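You operate a simulated robot arm through the tools that you are given. There is no shell and no other tool.

You are at the controls of a simulated two-armed robot. One attempt, no reset.

TASK
Pull the stop button up, turn the throttle to 0, switch to forward and tare the reading.

The check looks at the end state, three seconds after you hand in, the way a careful person would. Anything else that was tipped, shoved, dropped, spilled or broken makes it a failure.

THE ROBOT
Two 7-joint arms with two-finger grippers on one trunk that stands fixed in place. Base frame: the origin is at the foot of the trunk, x ahead of it, y to its left, z up. Lengths are in cm, angles in rad, forces in N, time in s.
The left shoulder is at [3.9, 17, 112.3], the right one opposite. With the tool pointing down near the work surface each hand reaches from about 16 to 66 cm from the base axis, measured 20 degrees to its own side. Payload 2.69 kg a hand.
The tool frame of a hand sits at the grasp point between the pads (the TCP): z along the fingers, y along the line on which they close. The tips reach 2 cm beyond it. The gripper opens to 10 cm; its body begins 6.3 cm behind the TCP.
Orientation is that of the tool frame in the base frame, as a unit quaternion [x, y, z, w]. With the fingers straight down and closing along the base's y, the tool's x points along the base's -x, its y along +y and its z along -z.

THE INTERFACE
- The arms move only by the tool apply_moves. It takes "left_moves", "right_moves" or both (then of equal length, played together; a hand with none holds still); each is text: rows parted by semicolons, each of 6 numbers parted by spaces: the shift along the base's x, y, z in cm, then the turn, a rotation vector about the base's x, y, z in rad. In form: tx ty tz wx wy wz; .... A call has 1 to 20 rows; each row is the pose to reach, as a shift and turn from the pose commanded when the call began. "left_hand" and "right_hand" are, for a hand that has rows, the closure, from 0 (fully open) to 1 (shut), set as the call begins (left out, the last holds). Each row takes 0.2 s and may step no farther than 5 cm and 0.15 rad from the row before; otherwise, or with a gripper value out of range, the whole call is refused. Where a pose cannot be reached the arm comes as near as it can. A force on the tool above 50 N (or 10 N above the force at the start of the call, whichever is more), or a blocked arm, ends the call early, and 0.2 s more pass. Each finger travels about 10.8 cm/s and halts on what it meets, pressing with about 26 N; the grip force reading is that of the motor and also rises with nothing between the fingers. The clock runs only during rows and for 0.2 s after the last one: add rows that repeat a pose to give the fingers time. It gives the time, the measured TCP pose, the force on the tool (base axes), the opening and the grip force at its end, in the units of the frame above (readings bear some noise), with the torque about the TCP (base axes, N m) and any sound that the robot's microphone picked up.
- Cameras (640 x 400 px; columns grow to the right, rows downward): "scene" is now at [15.05, -7, 106.56]; the picture's right is [-0.70, -0.71, 0.01], its down [-0.10, 0.09, -0.99] and it looks along [0.70, -0.70, -0.14] (base axes); focal length 214 px, centre (320, 200). "left" rides on the left gripper at [7, 1.8, -9.9] in its tool frame; the picture's right is [-0.26, 0.97, 0.00], its down [-0.75, -0.20, -0.63] and it looks along [-0.61, -0.16, 0.78] (tool axes); focal length 230 px, centre (320, 200). "right" rides on the right gripper at [7, -1.8, -9.9] in its tool frame; the picture's right is [0.26, 0.97, 0.00], its down [-0.75, 0.20, -0.63] and it looks along [-0.61, 0.16, 0.78] (tool axes); focal length 230 px, centre (320, 200).
- camera(camera): a new picture of that camera. It takes no simulated time.
- raise_lower(by): moves the trunk up (or, below 0, down) by that many cm; the arms and the scene camera ride with it, the base frame stays. It gives what a move gives, with no picture.
- pan_tilt(pan, tilt): turns the head with the scene camera to pan (to the left, within 1.047 rad either way) and tilt (down, from -0.506 to 1.204), counted from straight ahead of the robot. It gives what a move gives.
- probe_pixels(camera, pixels): there is no depth. For up to 12 entries [column, row, z] of the newest picture of that camera ("zoom" is the newest enlarged one), the place [x, y] in the base frame at which the ray of that pixel passes the height z, good to about 0.2 cm, but the place of the scene camera against the robot may be out by one fixed shift of up to 1.2 cm in any direction. It takes no simulated time.
- inspect(camera, box): a new picture of the part [left, top, right, bottom] of that camera's present view, enlarged. It takes no simulated time.
- job_done(): hands the job in; it is judged then, once.

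Leave the grippers open and the arms clear of the work at the hand-in unless told otherwise.

The tools are called after "Call:" as a command line: name --argument value ..., lists and objects as JSON in quotes. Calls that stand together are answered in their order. apply_moves: Moves the arms, as the interface text tells. Its arguments: {"type":"object","properties":{"left_moves":{"type":"string"},"left_hand":{"type":"number"},"right_moves":{"type":"string"},"right_hand":{"type":"number"}},"required":[]} The other tools are called the same way: raise_lower (by) moves the trunk up or down; pan_tilt (pan, tilt) turns the head that bears the scene camera; camera (camera) takes a picture; probe_pixels (camera, pixels) gives the place at which the rays of pixels pass given heights; inspect (camera, box) takes an enlarged picture of a part of a camera's view; job_done () hands the job in.

At the start:

```text
t: 0.0
left_ee_pos: [42.89, -4.4, 103.62]
left_orientation: [0.0, 1.0, 0.0, -0.001]
left_contact_force: [0.2, 0.1, 0.7]
left_wrist_torque: [-0.03, 0.04, 0.0]
left_width: 9.98
left_gripper_force: 0.1
right_ee_pos: [34.31, -34.31, 108.84]
right_orientation: [0.0, 1.0, 0.0, -0.009]
right_contact_force: [-0.1, 0.3, -0.2]
right_wrist_torque: [-0.01, 0.01, -0.01]
right_width: 10.0
right_gripper_force: 0.0
trunk travel left (down, up): [-35.0, 34.0]
head pan, tilt (commanded): [-0.782, 0.124]
```

scene: 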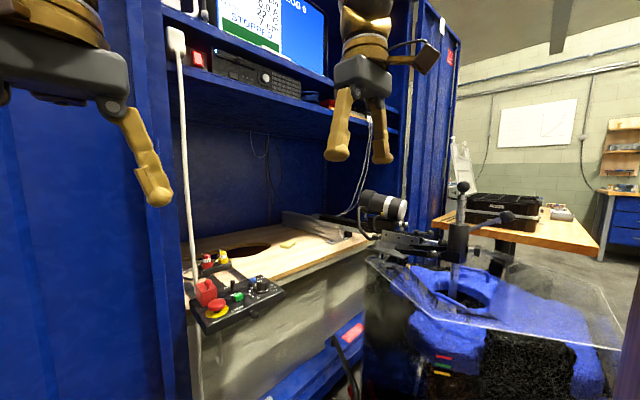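
right: 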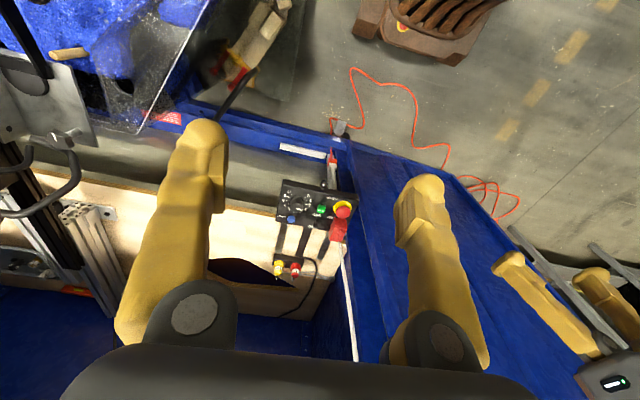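
left: 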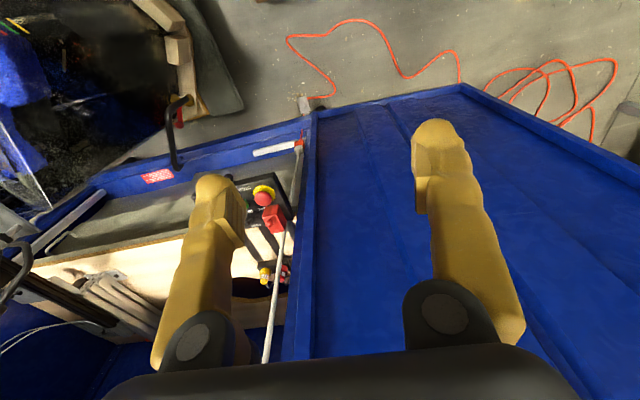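

The control box with the red and yellow stop button is at about (235, 295) in the scene view, and at about (315, 200) in the right view. I'll enlarge both views, and also the screen at the top of the scene.

Call:
inspect --camera "scene" --box '[180, 240, 300, 340]'

Call:
inspect --camera "right" --box '[250, 140, 380, 300]'

Call:
inspect --camera "scene" --box '[180, 0, 340, 100]'

Call:
inspect --camera "left" --box '[220, 140, 320, 300]'

```text
4.00 times, centred on (240, 290) of scene
```

zoom: 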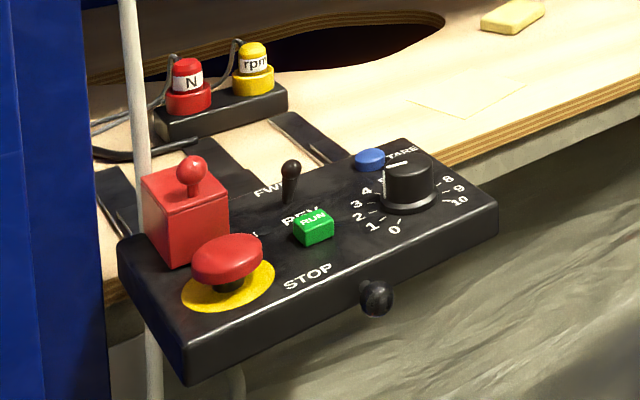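

```text
2.50 times, centred on (315, 220) of right
```

zoom: 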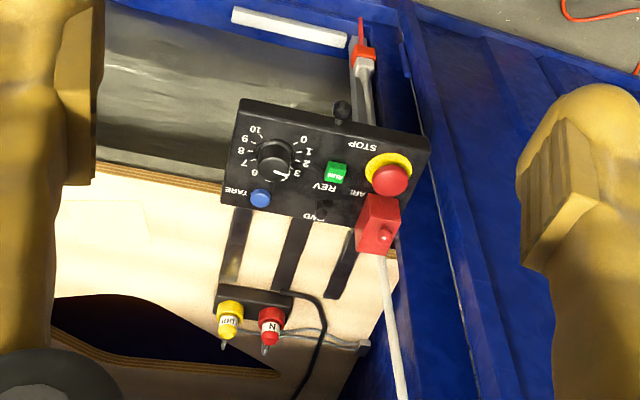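

```text
4.00 times, centred on (260, 50) of scene
```

zoom: 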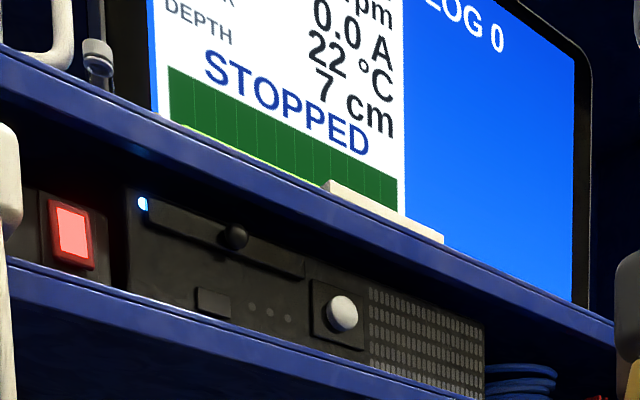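

```text
2.50 times, centred on (270, 220) of left
```

zoom: 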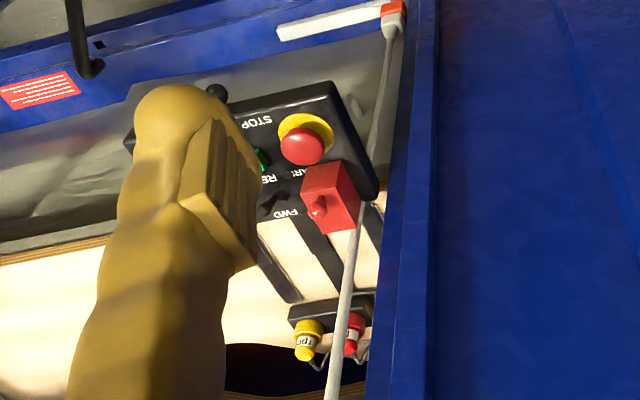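

The box carries a STOP mushroom, a red cube with a ball on it, a FWD/REV lever, a green RUN button, a blue TARE button and a throttle knob with a 0–10 scale. The screen at the top is cut off, so I'll tilt the head up to read it.

Call:
pan_tilt --pan -0.9 --tilt -0.3

Call:
camera --camera "scene"

```text
t: 0.9
left_ee_pos: [41.31, -4.35, 104.34]
left_orientation: [0.0, 1.0, 0.001, 0.007]
left_contact_force: [-0.8, 0.1, -0.6]
left_wrist_torque: [-0.01, 0.03, 0.01]
left_width: 10.0
left_gripper_force: 0.0
right_ee_pos: [32.46, -34.24, 107.56]
right_orientation: [0.0, 0.999, 0.001, -0.032]
right_contact_force: [0.5, -0.1, -0.9]
right_wrist_torque: [-0.02, 0.03, 0.01]
right_width: 9.99
right_gripper_force: 0.2
trunk travel left (down, up): [-35.0, 34.0]
head pan, tilt (commanded): [-0.901, -0.3]
```

```text
taken
```

scene: 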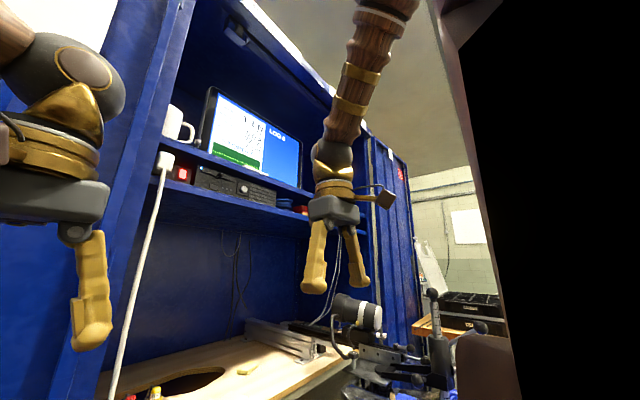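

The monitor is now at about (255, 145). I'll enlarge it to read it.

Call:
inspect --camera "scene" --box '[195, 80, 310, 190]'

Call:
pan_tilt --pan -0.95 --tilt 0.6

Call:
camera --camera "scene"

```text
3.64 times, centred on (252, 135) of scene
```

zoom: 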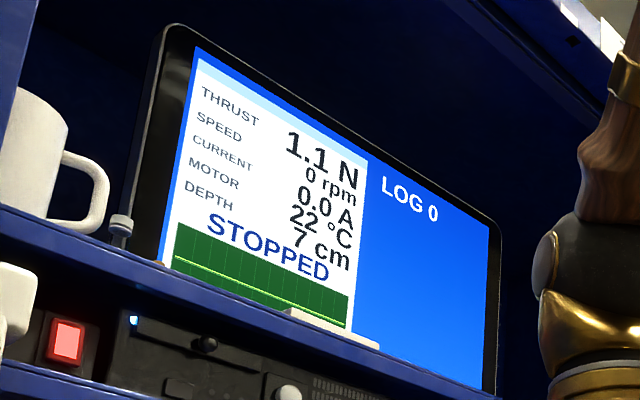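

```text
t: 2.1
left_ee_pos: [41.34, -4.32, 104.29]
left_orientation: [-0.001, 1.0, 0.001, 0.007]
left_contact_force: [-0.2, -0.4, -0.9]
left_wrist_torque: [-0.01, -0.01, -0.01]
left_width: 10.01
left_gripper_force: 0.1
right_ee_pos: [32.42, -34.27, 107.56]
right_orientation: [-0.001, 0.999, -0.001, -0.032]
right_contact_force: [-0.3, 0.0, -0.3]
right_wrist_torque: [0.02, -0.02, -0.01]
right_width: 10.0
right_gripper_force: 0.0
trunk travel left (down, up): [-35.0, 34.0]
head pan, tilt (commanded): [-0.949, 0.6]
```

```text
taken
```

scene: 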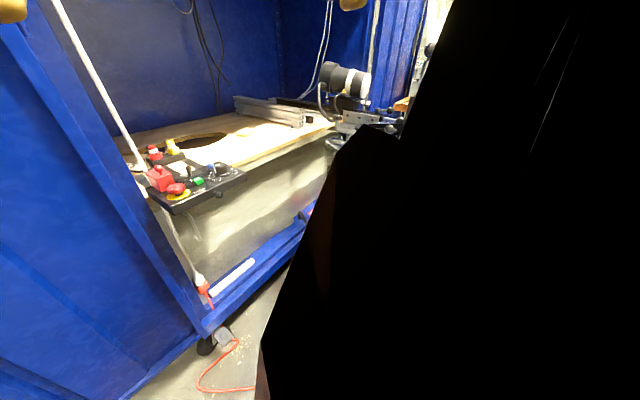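

The screen reads THRUST 1.1 N, SPEED 0 rpm, STOPPED. At this pan the robot's own shoulder fills the right half of the view, so I'll turn back to about -0.72.

Call:
pan_tilt --pan -0.75 --tilt 0.5

Call:
camera --camera "scene"

```text
t: 2.8
left_ee_pos: [41.31, -4.26, 104.31]
left_orientation: [0.0, 1.0, 0.001, 0.008]
left_contact_force: [-0.1, 0.0, 0.9]
left_wrist_torque: [0.01, -0.01, 0.0]
left_width: 10.0
left_gripper_force: 0.0
right_ee_pos: [32.51, -34.37, 107.55]
right_orientation: [0.0, 0.999, 0.0, -0.032]
right_contact_force: [-1.2, 1.7, -0.3]
right_wrist_torque: [0.01, 0.01, 0.0]
right_width: 9.99
right_gripper_force: 0.0
trunk travel left (down, up): [-35.0, 34.0]
head pan, tilt (commanded): [-0.75, 0.499]
```

```text
taken
```

scene: 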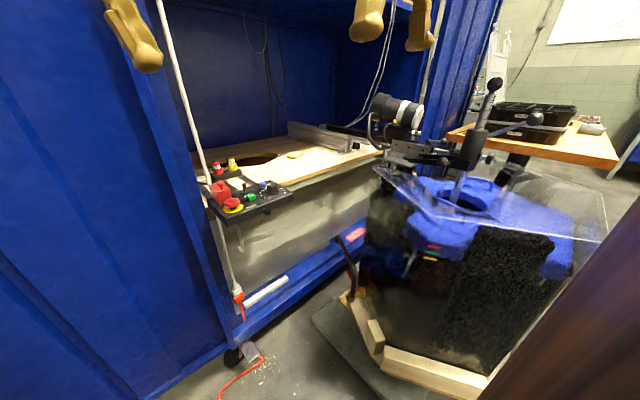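

I'll enlarge the box in the scene and right views again and probe the stop button at several heights, so I can triangulate it.

Call:
inspect --camera "scene" --box '[195, 150, 305, 220]'

Call:
camera --camera "right"

Call:
inspect --camera "right" --box '[260, 160, 370, 230]'

```text
5.71 times, centred on (250, 185) of scene
```

zoom: 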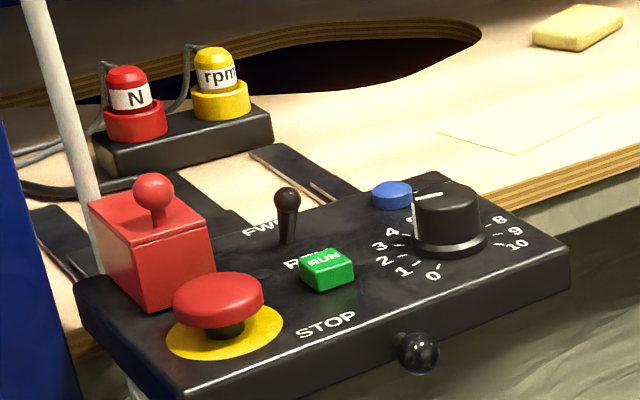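

```text
taken
```

right: 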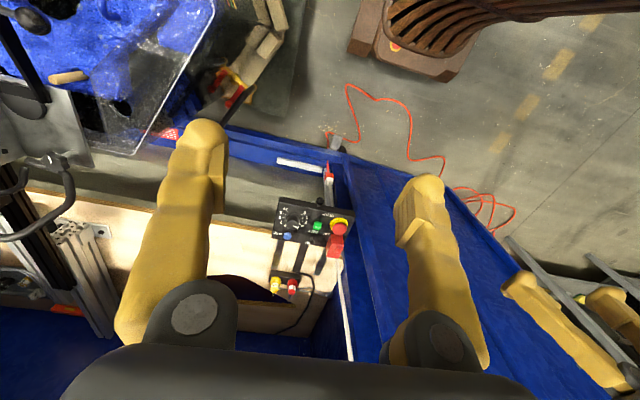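

```text
5.71 times, centred on (315, 195) of right
```

zoom: 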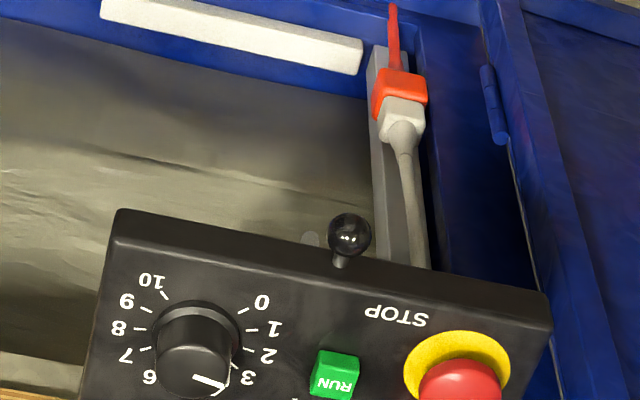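

I'll probe the stop button cap, the throttle knob and TARE at several heights in both full views. In the scene they are at about (233, 203), (271, 187) and (262, 184). In the right view the stop is at (340, 226), the knob at (293, 222) and TARE at (287, 236).

Call:
probe_pixels --camera "scene" --pixels '[[233, 203, 80], [233, 203, 85], [233, 203, 90], [271, 188, 80], [271, 188, 85], [271, 188, 90]]'

Call:
probe_pixels --camera "right" --pixels '[[340, 228, 70], [340, 228, 75], [340, 228, 80], [340, 228, 85], [340, 228, 90], [293, 222, 70], [293, 222, 75], [293, 222, 80], [293, 222, 85], [293, 222, 90]]'

```text
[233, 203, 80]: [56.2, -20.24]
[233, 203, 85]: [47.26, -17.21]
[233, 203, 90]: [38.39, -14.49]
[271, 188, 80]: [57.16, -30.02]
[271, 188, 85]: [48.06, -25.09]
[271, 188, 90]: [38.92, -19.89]
```

```text
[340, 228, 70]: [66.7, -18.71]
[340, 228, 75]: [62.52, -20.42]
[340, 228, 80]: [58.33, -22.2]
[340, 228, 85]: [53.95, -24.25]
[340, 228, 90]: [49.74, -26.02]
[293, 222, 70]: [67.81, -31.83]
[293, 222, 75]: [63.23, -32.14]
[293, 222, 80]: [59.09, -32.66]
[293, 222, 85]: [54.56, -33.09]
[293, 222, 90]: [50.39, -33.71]
```

The rays meet with the stop at about (60, -21.5, 78) and the knob at about (61, -32, 78). Before moving I need to know where the blue side panel or door, the shelf and the bench edge are. I'll take a new left picture and probe those edges.

Call:
camera --camera "left"

Call:
probe_pixels --camera "scene" --pixels '[[225, 345, 10], [140, 398, 10], [200, 215, 75], [290, 190, 74], [384, 155, 74], [240, 298, 30], [235, 350, 0]]'

Call:
probe_pixels --camera "left" --pixels '[[310, 118, 10], [460, 88, 10], [630, 160, 10], [300, 330, 100], [305, 160, 100]]'

Call:
probe_pixels --camera "right" --pixels '[[345, 155, 10], [480, 225, 10], [590, 345, 10]]'

```text
taken
```

left: 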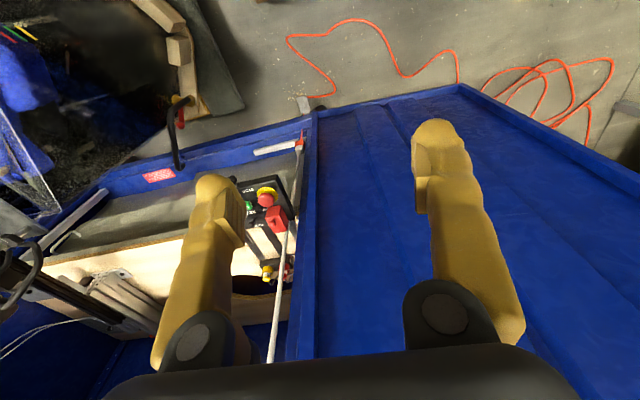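

```text
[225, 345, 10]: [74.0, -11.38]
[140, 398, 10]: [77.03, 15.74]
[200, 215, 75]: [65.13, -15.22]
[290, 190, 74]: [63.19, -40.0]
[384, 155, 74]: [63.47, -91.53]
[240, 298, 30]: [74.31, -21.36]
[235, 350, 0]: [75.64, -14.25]
```

```text
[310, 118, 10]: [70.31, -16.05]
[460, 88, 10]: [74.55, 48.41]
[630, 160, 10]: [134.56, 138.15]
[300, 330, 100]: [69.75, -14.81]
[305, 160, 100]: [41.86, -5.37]
```

```text
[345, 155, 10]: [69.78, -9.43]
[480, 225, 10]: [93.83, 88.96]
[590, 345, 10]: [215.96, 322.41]
```

The cabinet front and its folded-back left door lie at about x = 70–75, and the bench edge is at about x = 64. Nothing stands between the right arm and the box. I'll bring the right hand forward and down to about (46, -31, 97), well above the box, so its camera can look at it closely.

Call:
apply_moves --right_moves "2.5 0.5 -1.5 0 0 0; 5 1 -3.5 0 0 0; 7.5 1.7 -5.5 0 0 0; 10 2.3 -7.5 0 0 0; 12 3 -9.5 0 0 0; 12 3 -9.5 0 0 0"

Call:
camera --camera "right"

Call:
camera --camera "scene"

```text
t: 4.2
left_ee_pos: [41.24, -4.29, 104.26]
left_orientation: [-0.001, 1.0, 0.001, 0.008]
left_contact_force: [0.2, 0.3, -0.2]
left_wrist_torque: [0.0, -0.05, 0.03]
left_width: 10.03
left_gripper_force: 0.0
right_ee_pos: [44.89, -31.32, 99.9]
right_orientation: [0.0, 1.0, 0.001, -0.002]
right_contact_force: [0.6, -0.3, -0.3]
right_wrist_torque: [0.01, -0.01, -0.02]
right_width: 9.98
right_gripper_force: 0.0
trunk travel left (down, up): [-35.0, 34.0]
head pan, tilt (commanded): [-0.75, 0.499]
```

```text
taken
```

right: 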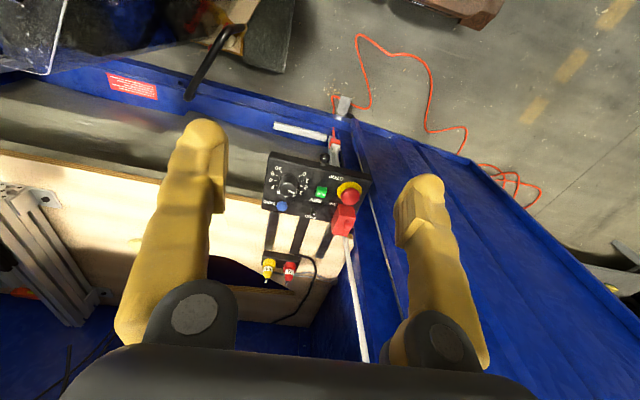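

```text
taken
```

scene: 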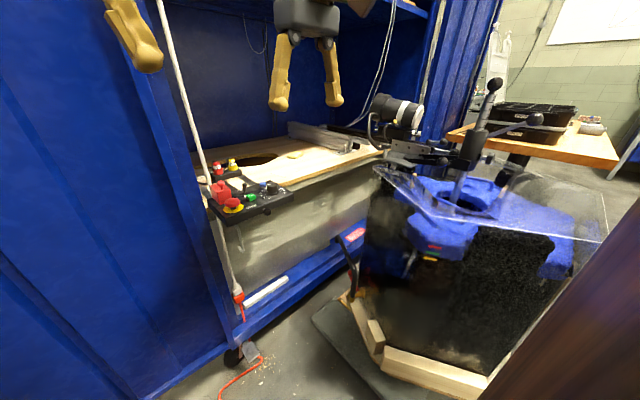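

The measured TCP is (44.9, -31.3, 99.9). I'll enlarge the box in the right view around (315, 185).

Call:
inspect --camera "right" --box '[245, 135, 385, 225]'

Call:
inspect --camera "scene" --box '[240, 0, 380, 120]'

```text
4.44 times, centred on (315, 180) of right
```

zoom: 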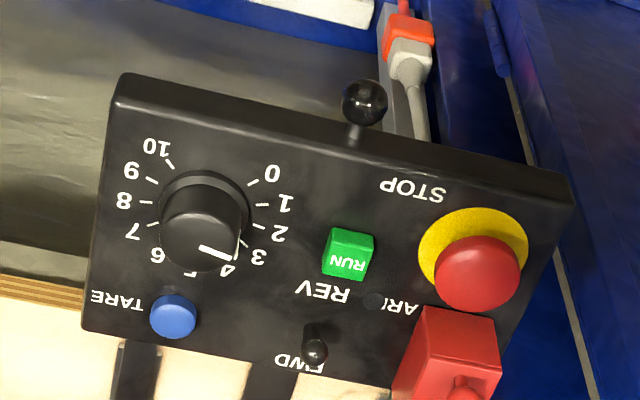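

```text
3.33 times, centred on (310, 60) of scene
```

zoom: 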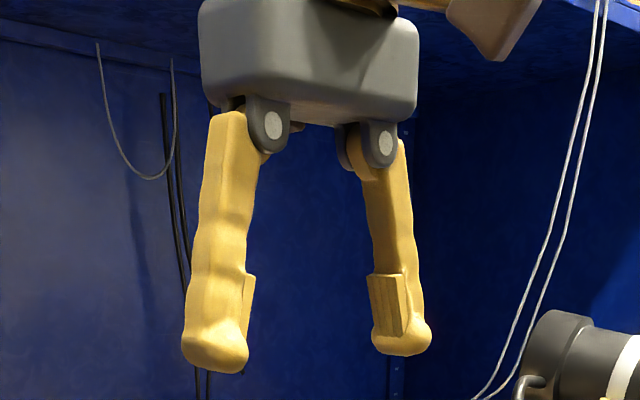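

The throttle points at 4, the lever stands between FWD and REV, and the RUN button and red cube sit close to the stop. I'll re-enlarge the right view and probe the features at z = 75–80.

Call:
inspect --camera "right" --box '[245, 135, 385, 225]'

Call:
probe_pixels --camera "zoom" --pixels '[[473, 249, 74], [473, 249, 78], [347, 240, 74], [347, 240, 78], [203, 203, 74], [203, 203, 78], [174, 318, 74], [174, 318, 78], [313, 328, 74], [313, 328, 78], [574, 190, 76], [85, 325, 76]]'

```text
4.44 times, centred on (315, 180) of right
```

zoom: 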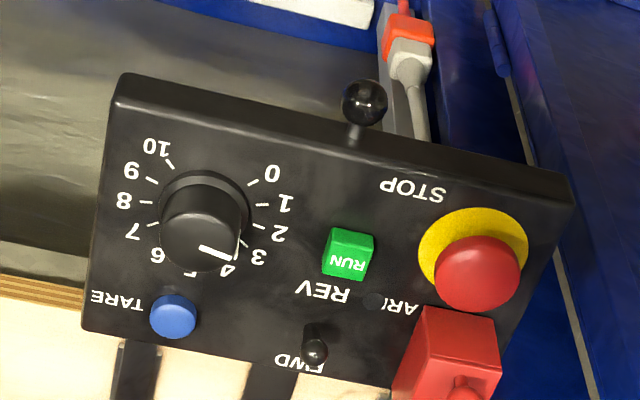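

```text
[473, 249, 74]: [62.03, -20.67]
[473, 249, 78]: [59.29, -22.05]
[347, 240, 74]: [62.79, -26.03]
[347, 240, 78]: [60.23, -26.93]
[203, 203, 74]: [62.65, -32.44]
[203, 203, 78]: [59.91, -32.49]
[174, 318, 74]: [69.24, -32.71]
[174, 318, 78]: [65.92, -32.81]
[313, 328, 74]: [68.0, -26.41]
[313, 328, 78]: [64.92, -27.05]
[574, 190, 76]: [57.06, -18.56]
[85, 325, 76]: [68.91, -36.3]
```

Now I'll move a bit closer, by (+3, +3, -6), for a second line of sight. The fingertips stay about 14 cm above the box.

Call:
apply_moves --right_moves "1 1 -2 0 0 0; 2 2 -4 0 0 0; 3 3 -6 0 0 0; 3 3 -6 0 0 0"

Call:
camera --camera "right"

Call:
inspect --camera "right" --box '[225, 110, 385, 210]'

```text
t: 5.2
left_ee_pos: [41.27, -4.21, 104.24]
left_orientation: [-0.001, 1.0, 0.001, 0.007]
left_contact_force: [-0.8, 0.8, -0.7]
left_wrist_torque: [0.02, 0.0, -0.02]
left_width: 9.97
left_gripper_force: 0.0
right_ee_pos: [47.69, -28.42, 93.63]
right_orientation: [0.0, 1.0, 0.0, -0.002]
right_contact_force: [0.2, -0.4, 0.5]
right_wrist_torque: [0.0, -0.01, -0.02]
right_width: 9.98
right_gripper_force: 0.1
trunk travel left (down, up): [-35.0, 34.0]
head pan, tilt (commanded): [-0.75, 0.499]
```

```text
taken
```

right: 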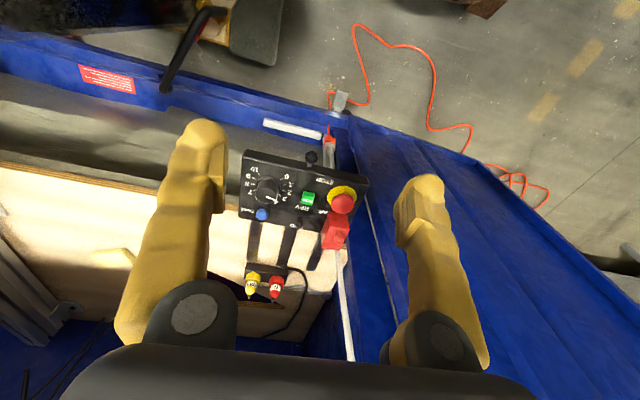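

```text
4.00 times, centred on (305, 160) of right
```

zoom: 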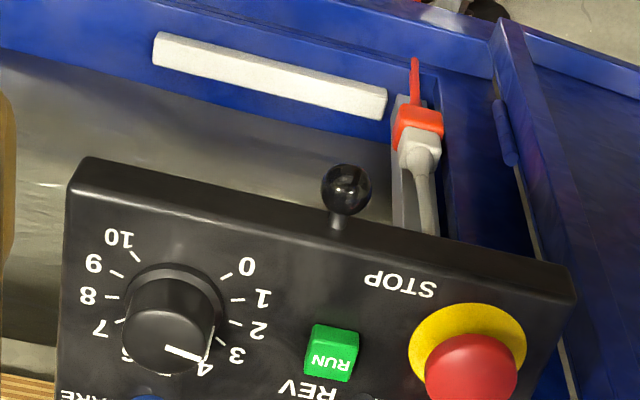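

I'll re-enlarge with the box centred, at about (305, 200), and probe the same features.

Call:
inspect --camera "right" --box '[225, 145, 385, 245]'

Call:
camera --camera "scene"

```text
4.00 times, centred on (305, 195) of right
```

zoom: 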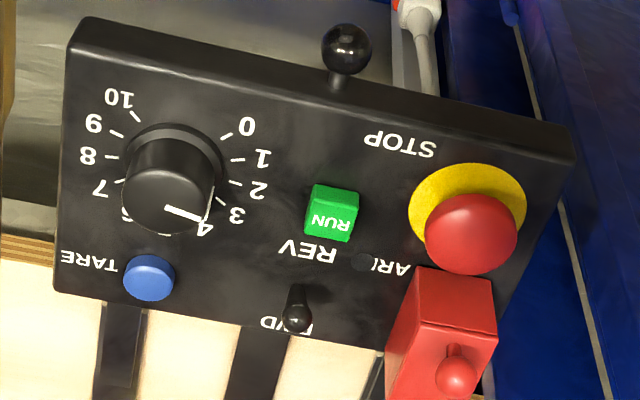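

```text
taken
```

scene: 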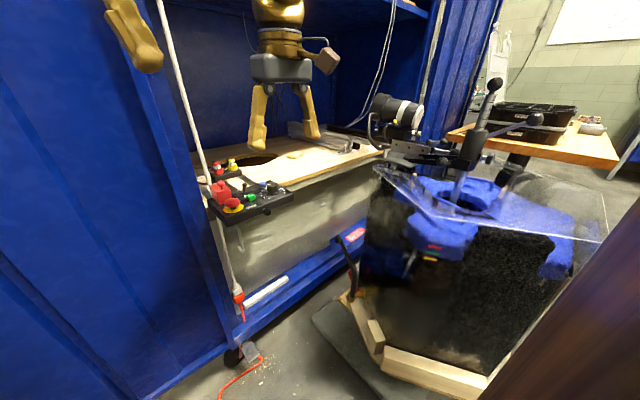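

The lever base is at about (298, 295), TARE at (148, 278), the stop cap at (471, 235), the STOP text at (400, 145) and the 0 tick at (227, 135) in this zoom. I'll probe these.

Call:
probe_pixels --camera "zoom" --pixels '[[400, 145, 74], [400, 145, 78], [227, 135, 74], [227, 135, 78], [471, 235, 74], [471, 235, 78], [331, 222, 74], [331, 222, 78], [150, 270, 74], [150, 270, 78], [165, 203, 78], [298, 316, 78]]'

Call:
inspect --camera "scene" --box '[195, 150, 305, 220]'

```text
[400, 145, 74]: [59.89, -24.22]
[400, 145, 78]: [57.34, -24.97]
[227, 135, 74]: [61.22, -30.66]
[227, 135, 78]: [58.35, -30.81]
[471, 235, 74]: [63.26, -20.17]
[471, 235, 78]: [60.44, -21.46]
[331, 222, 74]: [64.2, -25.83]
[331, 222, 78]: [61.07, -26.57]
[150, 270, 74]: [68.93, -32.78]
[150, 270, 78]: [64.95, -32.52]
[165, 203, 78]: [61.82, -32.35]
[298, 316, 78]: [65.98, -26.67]
```

```text
5.71 times, centred on (250, 185) of scene
```

zoom: 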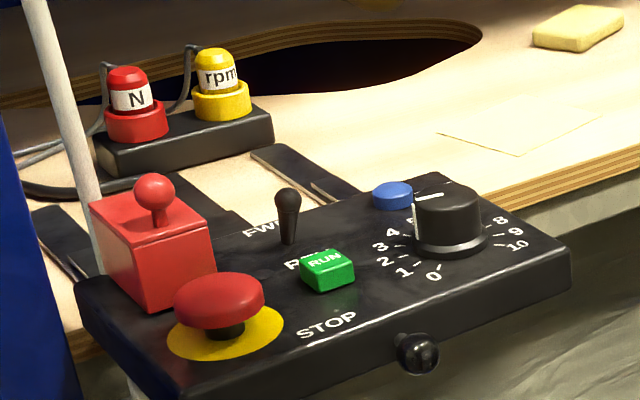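

For a wide baseline I'll use the left camera, which sees the stop from the other side at about (266, 200).

Call:
inspect --camera "left" --box '[210, 165, 320, 235]'

```text
5.71 times, centred on (265, 200) of left
```

zoom: 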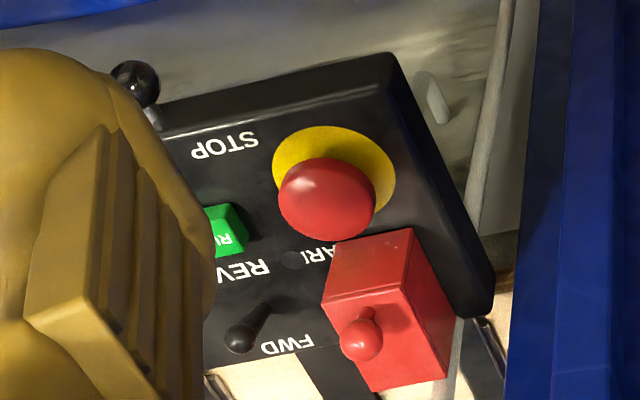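

Here I can see the STOP text centre at (225, 146), the cap centre at (326, 198), the lever base at about (264, 310) and its ball at (240, 337). I'll probe these.

Call:
probe_pixels --camera "zoom" --pixels '[[225, 146, 74], [225, 146, 78], [326, 198, 74], [326, 198, 78], [240, 337, 74], [240, 337, 78], [264, 310, 76], [361, 340, 80], [388, 55, 76], [492, 290, 76], [334, 165, 75], [334, 165, 77]]'

Call:
inspect --camera "right" --box '[265, 165, 375, 245]'

```text
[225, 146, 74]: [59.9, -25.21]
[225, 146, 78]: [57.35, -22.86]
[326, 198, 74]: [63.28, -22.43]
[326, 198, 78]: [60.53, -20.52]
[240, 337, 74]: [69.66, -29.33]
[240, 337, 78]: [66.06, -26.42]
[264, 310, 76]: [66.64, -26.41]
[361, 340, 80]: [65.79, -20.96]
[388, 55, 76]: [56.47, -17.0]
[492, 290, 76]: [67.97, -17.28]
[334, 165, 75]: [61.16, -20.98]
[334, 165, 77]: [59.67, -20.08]
```

```text
5.00 times, centred on (320, 205) of right
```

zoom: 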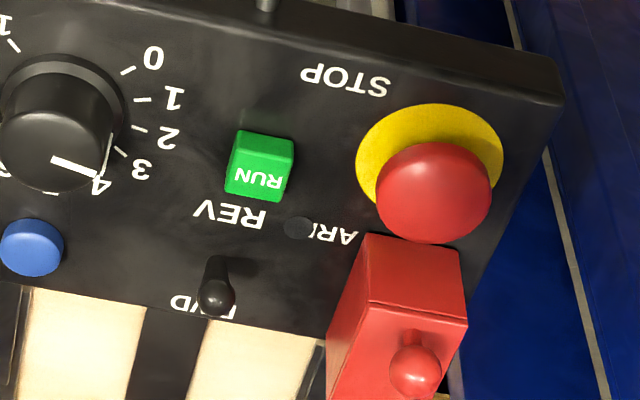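

Triangulating the right and left rays gives: panel top z ≈ 75.3; stop cap centre ≈ (61.2, -21.1, 76.8); lever ball ≈ (66.3, -26.7, 77.7), leaning toward REV; knob ≈ (61.8, -32.4), top z ≈ 78; TARE ≈ (67.5, -32.7); RUN ≈ (62, -26.2). I'll half-close the right gripper and move it to about 13 cm above the stop, to see how it reaches and how big the fingers are.

Call:
apply_moves --right_moves "3 1.6 -0.5 0 0 0; 6 3.2 -1 0 0 0; 9 4.8 -2 0 0 0; 12 6.4 -3 0 0 0; 14 7.3 -3.6 0 0 0; 14 7.3 -3.6 0 0 0" --right_hand 0.5

Call:
camera --camera "right"

Call:
camera --camera "scene"

Call:
camera --camera "left"

```text
t: 6.6
left_ee_pos: [39.13, -4.26, 105.26]
left_orientation: [0.001, 1.0, 0.0, 0.019]
left_contact_force: [-0.3, 0.5, 1.7]
left_wrist_torque: [0.0, -0.1, 0.0]
left_width: 10.01
left_gripper_force: 0.1
right_ee_pos: [60.16, -21.04, 91.42]
right_orientation: [0.0, 1.0, -0.001, 0.008]
right_contact_force: [-0.3, -0.3, 0.0]
right_wrist_torque: [0.02, -0.14, -0.02]
right_width: 4.98
right_gripper_force: 0.0
trunk travel left (down, up): [-35.0, 34.0]
head pan, tilt (commanded): [-0.75, 0.499]
stopped in row 6 (right hand): the arm was blocked; the commanded pose is now the measured one
```

```text
taken
```

right: 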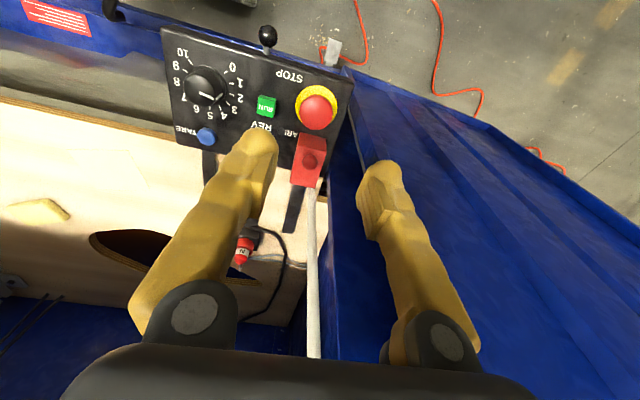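

```text
taken
```

scene: 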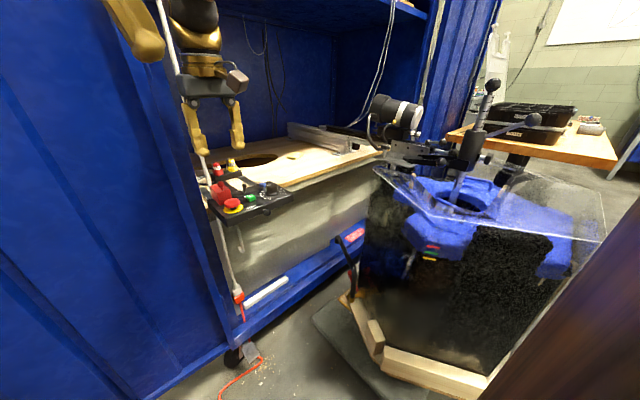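

```text
taken
```

left: 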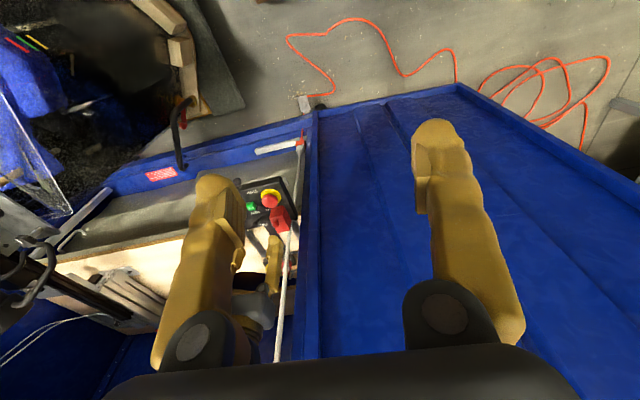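

The call ended at the last row: "the arm was blocked". The left hand also shifted by about 2 cm although it had no command, so the right arm is probably touching the left arm. I'll look with the head before moving anything.

Call:
pan_tilt --pan -0.3 --tilt 0.1

Call:
camera --camera "scene"

```text
t: 7.5
left_ee_pos: [39.77, -4.35, 105.02]
left_orientation: [0.0, 1.0, 0.001, 0.017]
left_contact_force: [0.2, -0.8, 0.3]
left_wrist_torque: [-0.04, 0.01, 0.01]
left_width: 10.01
left_gripper_force: 0.0
right_ee_pos: [60.49, -21.15, 91.04]
right_orientation: [-0.001, 1.0, -0.001, 0.006]
right_contact_force: [0.4, 1.1, -0.7]
right_wrist_torque: [0.01, -0.02, 0.03]
right_width: 4.98
right_gripper_force: 0.1
trunk travel left (down, up): [-35.0, 34.0]
head pan, tilt (commanded): [-0.3, 0.099]
```

```text
taken
```

scene: 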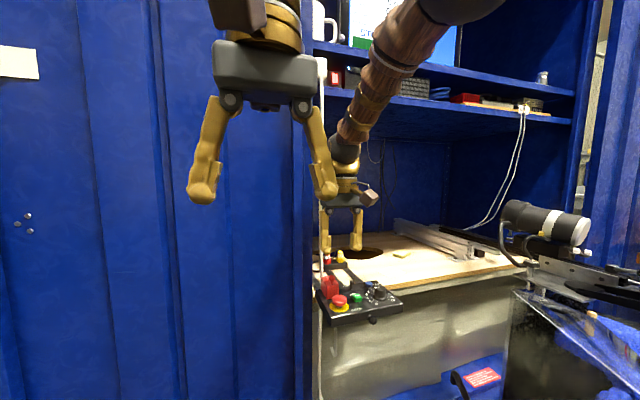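

The arms don't appear to touch. Both hands' readings shift together, as if the whole trunk pitches slightly when an arm moves. I'll hold still for about 1.6 s and read again to see whether it settles.

Call:
apply_moves --right_moves "0 0 0 0 0 0; 0 0 0 0 0 0; 0 0 0 0 0 0; 0 0 0 0 0 0; 0 0 0 0 0 0; 0 0 0 0 0 0; 0 0 0 0 0 0; 0 0 0 0 0 0"

```text
t: 9.3
left_ee_pos: [39.71, -4.07, 104.96]
left_orientation: [0.0, 1.0, 0.001, 0.017]
left_contact_force: [-0.3, 1.0, -0.9]
left_wrist_torque: [0.01, 0.01, -0.01]
left_width: 10.0
left_gripper_force: 0.2
right_ee_pos: [60.59, -21.03, 91.1]
right_orientation: [0.0, 1.0, -0.001, 0.005]
right_contact_force: [-0.2, 0.0, 0.4]
right_wrist_torque: [0.01, -0.01, -0.01]
right_width: 4.97
right_gripper_force: 0.1
trunk travel left (down, up): [-35.0, 34.0]
head pan, tilt (commanded): [-0.3, 0.099]
```

The readings are stable. I'll look to the left to make sure there is room, then swing the left hand out of the way.

Call:
pan_tilt --pan 0.5 --tilt 0.2

Call:
camera --camera "scene"

```text
t: 10.4
left_ee_pos: [39.73, -4.15, 104.96]
left_orientation: [-0.001, 1.0, 0.001, 0.017]
left_contact_force: [0.2, 0.5, 0.4]
left_wrist_torque: [-0.02, -0.02, 0.03]
left_width: 10.03
left_gripper_force: 0.0
right_ee_pos: [60.62, -21.08, 90.96]
right_orientation: [0.0, 1.0, -0.001, 0.006]
right_contact_force: [0.3, 0.7, -0.1]
right_wrist_torque: [0.02, 0.0, 0.02]
right_width: 4.99
right_gripper_force: 0.2
trunk travel left (down, up): [-35.0, 34.0]
head pan, tilt (commanded): [0.499, 0.201]
```

```text
taken
```

scene: 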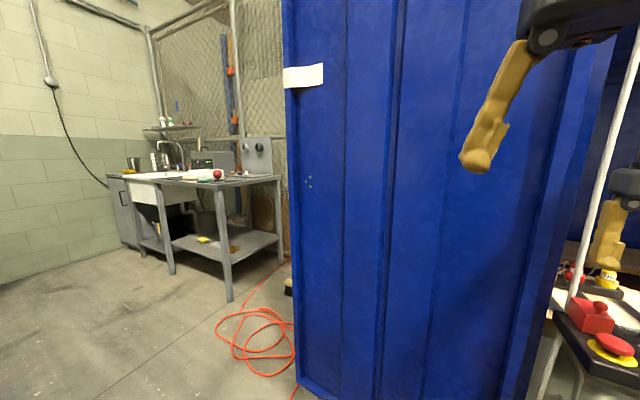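

The left side is free floor in front of the blue door. I'll move the left hand 15 cm to the left and 5 cm back.

Call:
apply_moves --left_moves "-1 3 0 0 0 0; -2 6 0 0 0 0; -3 9 0 0 0 0; -4 12 0 0 0 0; -5 15 0 0 0 0; -5 15 0 0 0 0; -5 15 0 0 0 0"

```text
t: 12.0
left_ee_pos: [34.67, 10.83, 105.08]
left_orientation: [-0.001, 1.0, 0.0, 0.016]
left_contact_force: [0.6, 0.6, 0.2]
left_wrist_torque: [0.02, -0.04, -0.01]
left_width: 9.99
left_gripper_force: 0.2
right_ee_pos: [60.51, -21.01, 90.94]
right_orientation: [0.0, 1.0, -0.001, 0.006]
right_contact_force: [-0.2, -0.4, 0.2]
right_wrist_torque: [0.0, -0.04, 0.02]
right_width: 5.0
right_gripper_force: 0.1
trunk travel left (down, up): [-35.0, 34.0]
head pan, tilt (commanded): [0.499, 0.201]
```

Left hand tracking is fine, but the whole robot leans back by about 0.03 rad, which suggests some part of the right arm may be pressing on something. I'll look up at the right arm and elbow.

Call:
pan_tilt --pan -0.6 --tilt -0.35

Call:
camera --camera "scene"

Call:
camera --camera "left"

```text
t: 13.3
left_ee_pos: [34.68, 10.83, 104.97]
left_orientation: [0.0, 1.0, 0.001, 0.017]
left_contact_force: [-1.1, 0.8, 0.6]
left_wrist_torque: [0.01, -0.01, -0.04]
left_width: 10.0
left_gripper_force: 0.1
right_ee_pos: [60.6, -21.13, 90.96]
right_orientation: [0.001, 1.0, 0.0, 0.006]
right_contact_force: [-0.6, 0.4, -0.5]
right_wrist_torque: [0.02, 0.04, -0.01]
right_width: 5.0
right_gripper_force: 0.0
trunk travel left (down, up): [-35.0, 34.0]
head pan, tilt (commanded): [-0.6, -0.351]
```

```text
taken
```

scene: 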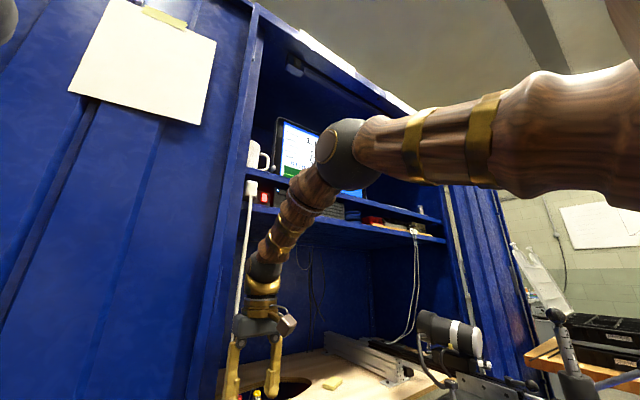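

```text
taken
```

left: 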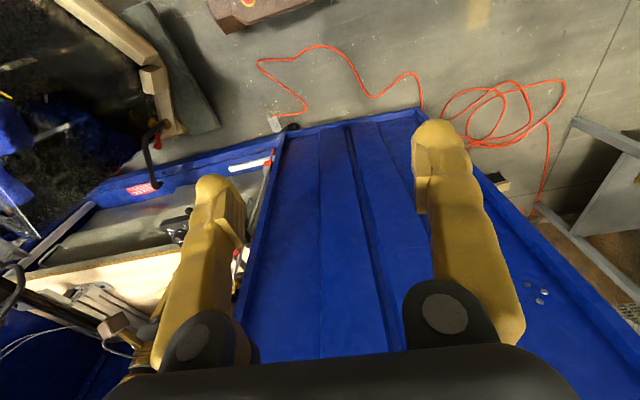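

The elbow is up and nothing touches it. The arm is just close to its full stretch, so reach is the limit. I'll check that the pose readings still agree with the world by probing the STOP text from the right camera again.

Call:
inspect --camera "right" --box '[155, 20, 365, 200]'

```text
2.22 times, centred on (260, 110) of right
```

zoom: 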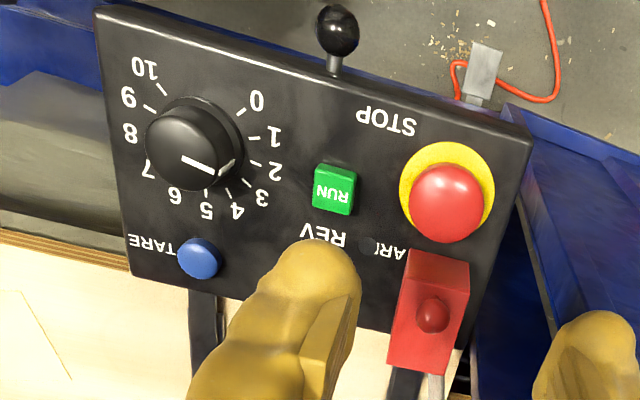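

I'll probe the STOP text (386, 122), the ring (447, 182), the cap (447, 203), the knob base (193, 142), TARE (198, 257), RUN (335, 188), the cube front edges and the "ARM" spot.

Call:
probe_pixels --camera "zoom" --pixels '[[386, 122, 75.3], [447, 182, 75.3], [447, 203, 76.8], [197, 138, 75.3], [185, 153, 78], [198, 259, 76], [335, 188, 76.3], [408, 250, 75.3], [468, 262, 75.3], [532, 132, 75.3], [132, 270, 75.3], [433, 315, 80]]'

```text
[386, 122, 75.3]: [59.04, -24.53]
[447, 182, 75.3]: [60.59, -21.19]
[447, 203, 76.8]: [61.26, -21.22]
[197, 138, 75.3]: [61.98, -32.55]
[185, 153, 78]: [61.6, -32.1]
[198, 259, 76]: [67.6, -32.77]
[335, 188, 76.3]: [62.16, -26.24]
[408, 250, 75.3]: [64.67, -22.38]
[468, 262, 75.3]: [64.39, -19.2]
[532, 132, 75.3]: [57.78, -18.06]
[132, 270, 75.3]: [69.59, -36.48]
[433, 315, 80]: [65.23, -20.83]
```

The STOP text probes at (59.0, -24.5), the same as before, so the pose readings can be trusted. Stop ≈ (61.2, -21.2); the cube front is at x ≈ 64.5, y -19.2 to -22.4; RUN ≈ (62.2, -26.2); TARE ≈ (67.6, -32.8). To gain reach I'll retreat and raise the right hand, then lower the trunk by about 14 cm so the shoulder is at wrist height.

Call:
apply_moves --right_moves "-2 -1 2.5 0 0 0; -4 -2 5 0 0 0; -6 -3 7.5 0 0 0; -8 -3 10 0 0 0; -10 -3 12 0 0 0; -10 -3 12 0 0 0"

Call:
raise_lower --by -14

Call:
pan_tilt --pan -0.65 --tilt 0.35

Call:
camera --camera "scene"

```text
t: 14.7
left_ee_pos: [34.66, 10.75, 104.95]
left_orientation: [0.0, 1.0, 0.001, 0.015]
left_contact_force: [-0.2, 0.1, -0.5]
left_wrist_torque: [0.02, 0.01, 0.01]
left_width: 9.99
left_gripper_force: 0.0
right_ee_pos: [50.45, -24.1, 102.93]
right_orientation: [0.0, 1.0, 0.0, 0.005]
right_contact_force: [0.0, 0.1, -0.8]
right_wrist_torque: [-0.01, 0.02, 0.0]
right_width: 4.98
right_gripper_force: 0.1
trunk travel left (down, up): [-35.0, 34.0]
head pan, tilt (commanded): [-0.6, -0.351]
```

```text
t: 16.4
left_ee_pos: [34.61, 10.86, 91.13]
left_orientation: [0.0, 1.0, 0.0, 0.017]
left_contact_force: [0.2, 0.0, -0.4]
left_wrist_torque: [0.0, -0.01, 0.01]
left_width: 10.0
left_gripper_force: 0.1
right_ee_pos: [50.44, -24.07, 88.99]
right_orientation: [0.0, 1.0, 0.0, 0.007]
right_contact_force: [0.3, 0.2, 0.2]
right_wrist_torque: [-0.01, -0.04, -0.02]
right_width: 5.0
right_gripper_force: 0.0
trunk travel left (down, up): [-21.0, 48.0]
head pan, tilt (commanded): [-0.6, -0.351]
```

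```text
t: 17.5
left_ee_pos: [34.67, 10.77, 91.01]
left_orientation: [0.001, 1.0, 0.0, 0.016]
left_contact_force: [0.5, -0.4, 0.2]
left_wrist_torque: [-0.02, -0.01, -0.02]
left_width: 10.01
left_gripper_force: 0.0
right_ee_pos: [50.39, -24.14, 88.98]
right_orientation: [0.0, 1.0, 0.0, 0.005]
right_contact_force: [0.3, -0.1, -0.3]
right_wrist_torque: [-0.02, 0.0, -0.03]
right_width: 4.99
right_gripper_force: 0.1
trunk travel left (down, up): [-21.0, 48.0]
head pan, tilt (commanded): [-0.649, 0.351]
```

```text
taken
```

scene: 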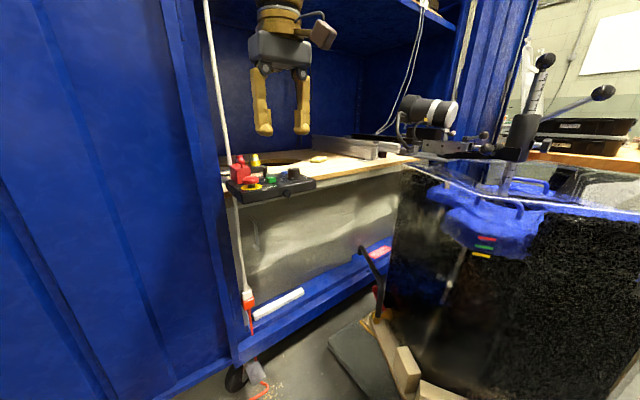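

Clear. The trunk is lowered and the right hand is at (50.4, -24.1, 89). I'll now move it above the stop at z ≈ 84, yawed by -0.44 rad, so that one finger goes down in front of RUN's column and the other beside the cube.

Call:
apply_moves --right_moves "2.2 0.6 -1 0 0 -0.09; 4.4 1.2 -2 0 0 -0.18; 6.6 1.8 -3 0 0 -0.27; 8.8 2.4 -4 0 0 -0.36; 10.8 2.9 -4.6 0 0 -0.44; 10.8 2.9 -4.6 0 0 -0.44"

Call:
camera --camera "right"

Call:
camera --camera "scene"

```text
t: 18.9
left_ee_pos: [34.71, 10.77, 91.1]
left_orientation: [0.0, 1.0, 0.001, 0.016]
left_contact_force: [-0.1, 1.0, 0.4]
left_wrist_torque: [0.01, 0.0, 0.02]
left_width: 9.98
left_gripper_force: 0.0
right_ee_pos: [61.46, -21.1, 84.48]
right_orientation: [0.219, 0.976, -0.002, 0.005]
right_contact_force: [0.3, -0.1, 0.0]
right_wrist_torque: [-0.02, -0.02, 0.01]
right_width: 5.01
right_gripper_force: 0.1
trunk travel left (down, up): [-21.0, 48.0]
head pan, tilt (commanded): [-0.649, 0.351]
```

```text
taken
```

right: 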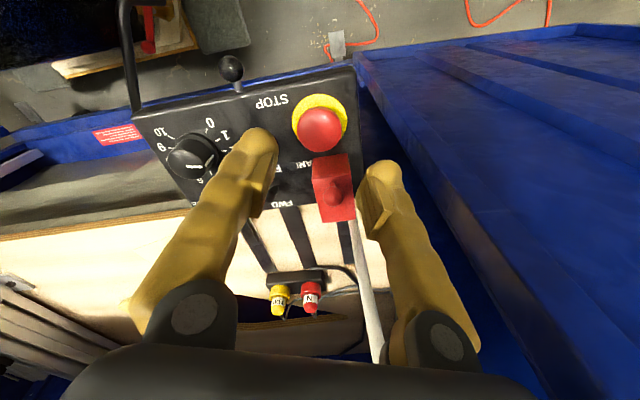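

```text
taken
```

scene: 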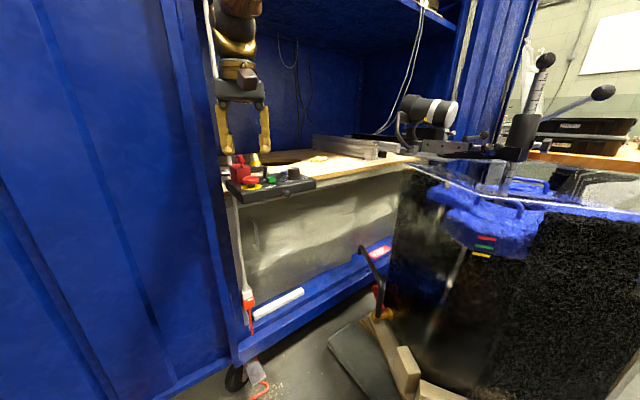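

The hand is at (61.5, -21.1, 84.5), straddling the stop from above. I'll enlarge the right and scene views to check the finger alignment.

Call:
inspect --camera "right" --box '[220, 70, 430, 250]'

Call:
inspect --camera "scene" --box '[190, 90, 330, 210]'

```text
2.22 times, centred on (325, 160) of right
```

zoom: 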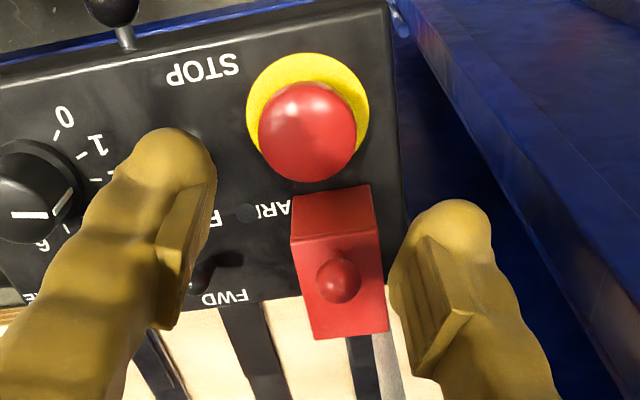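

```text
3.33 times, centred on (260, 150) of scene
```

zoom: 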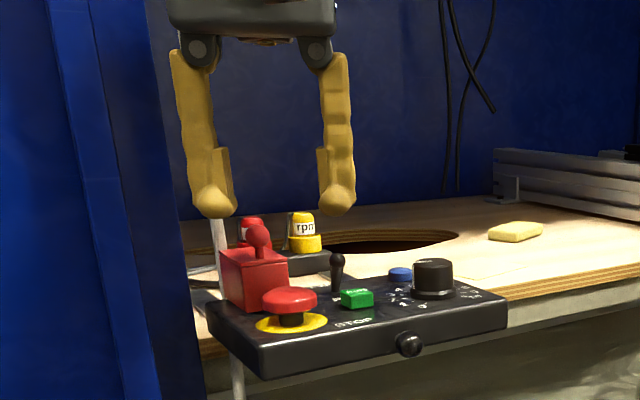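

Looks good. I'll descend to z ≈ 80, with the tips just above the cap's top, and check again.

Call:
apply_moves --right_moves "-0.2 -0.1 -1.5 0 0 0; -0.25 -0.1 -3 0 0 0; -0.25 -0.1 -4.4 0 0 0; -0.25 -0.1 -4.4 0 0 0"

Call:
inspect --camera "right" --box '[220, 50, 430, 230]'

Call:
inspect --camera "scene" --box '[200, 110, 320, 210]'

```text
t: 19.9
left_ee_pos: [34.67, 10.7, 91.03]
left_orientation: [-0.001, 1.0, 0.002, 0.017]
left_contact_force: [-0.3, -0.8, 0.6]
left_wrist_torque: [-0.02, 0.02, -0.03]
left_width: 9.99
left_gripper_force: 0.1
right_ee_pos: [61.14, -21.42, 80.14]
right_orientation: [0.219, 0.976, -0.002, 0.005]
right_contact_force: [0.4, -0.2, -0.2]
right_wrist_torque: [-0.01, -0.01, -0.04]
right_width: 4.99
right_gripper_force: 0.1
trunk travel left (down, up): [-21.0, 48.0]
head pan, tilt (commanded): [-0.649, 0.351]
```

```text
2.22 times, centred on (325, 140) of right
```

zoom: 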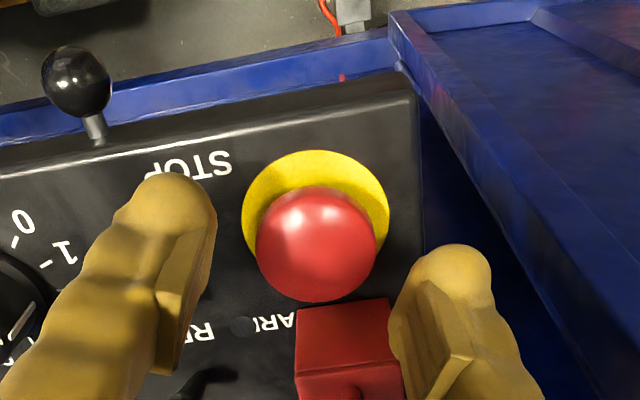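

```text
4.00 times, centred on (260, 160) of scene
```

zoom: 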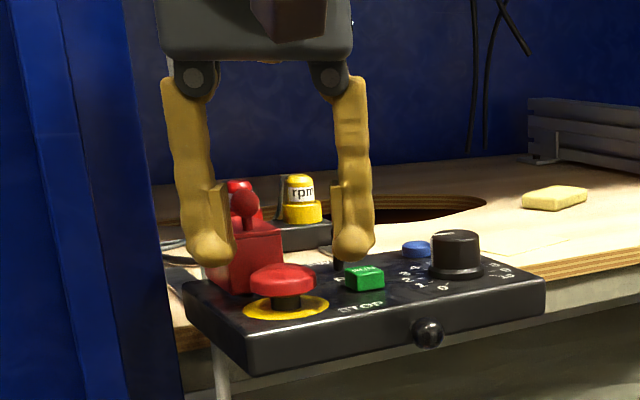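

The cap at (315, 240) sits midway between the fingertips, and RUN is clear of the near finger. I'll descend to z ≈ 77.8, which puts the tips about 0.5 cm above the panel, watching the force.

Call:
apply_moves --right_moves "0.1 0.15 -0.8 0 0 0; 0.1 0.2 -1.6 0 0 0; 0.1 0.2 -2.2 0 0 0; 0.1 0.2 -2.2 0 0 0"

Call:
inspect --camera "right" --box '[220, 40, 430, 220]'

Call:
inspect --camera "scene" --box '[200, 110, 320, 210]'

```text
t: 20.9
left_ee_pos: [34.71, 10.71, 91.03]
left_orientation: [0.0, 1.0, 0.001, 0.017]
left_contact_force: [0.5, -0.3, 0.9]
left_wrist_torque: [-0.02, -0.01, 0.02]
left_width: 10.02
left_gripper_force: 0.0
right_ee_pos: [61.14, -21.15, 77.81]
right_orientation: [0.218, 0.976, -0.003, 0.005]
right_contact_force: [0.4, 0.2, 0.0]
right_wrist_torque: [-0.01, 0.01, 0.0]
right_width: 5.01
right_gripper_force: 0.1
trunk travel left (down, up): [-21.0, 48.0]
head pan, tilt (commanded): [-0.649, 0.351]
```

```text
2.22 times, centred on (325, 130) of right
```

zoom: 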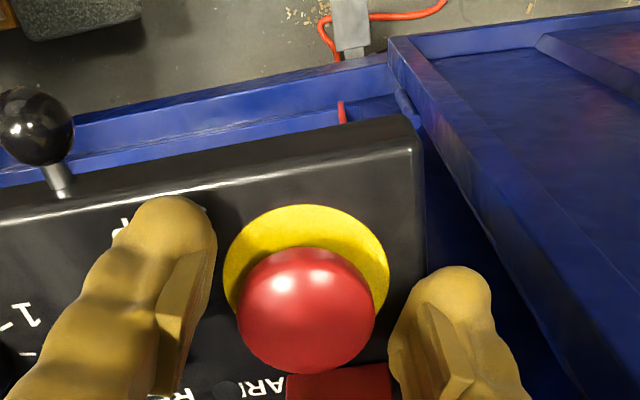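

```text
4.00 times, centred on (260, 160) of scene
```

zoom: 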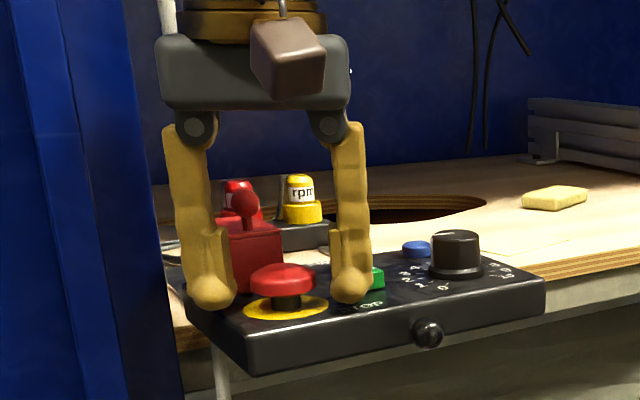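

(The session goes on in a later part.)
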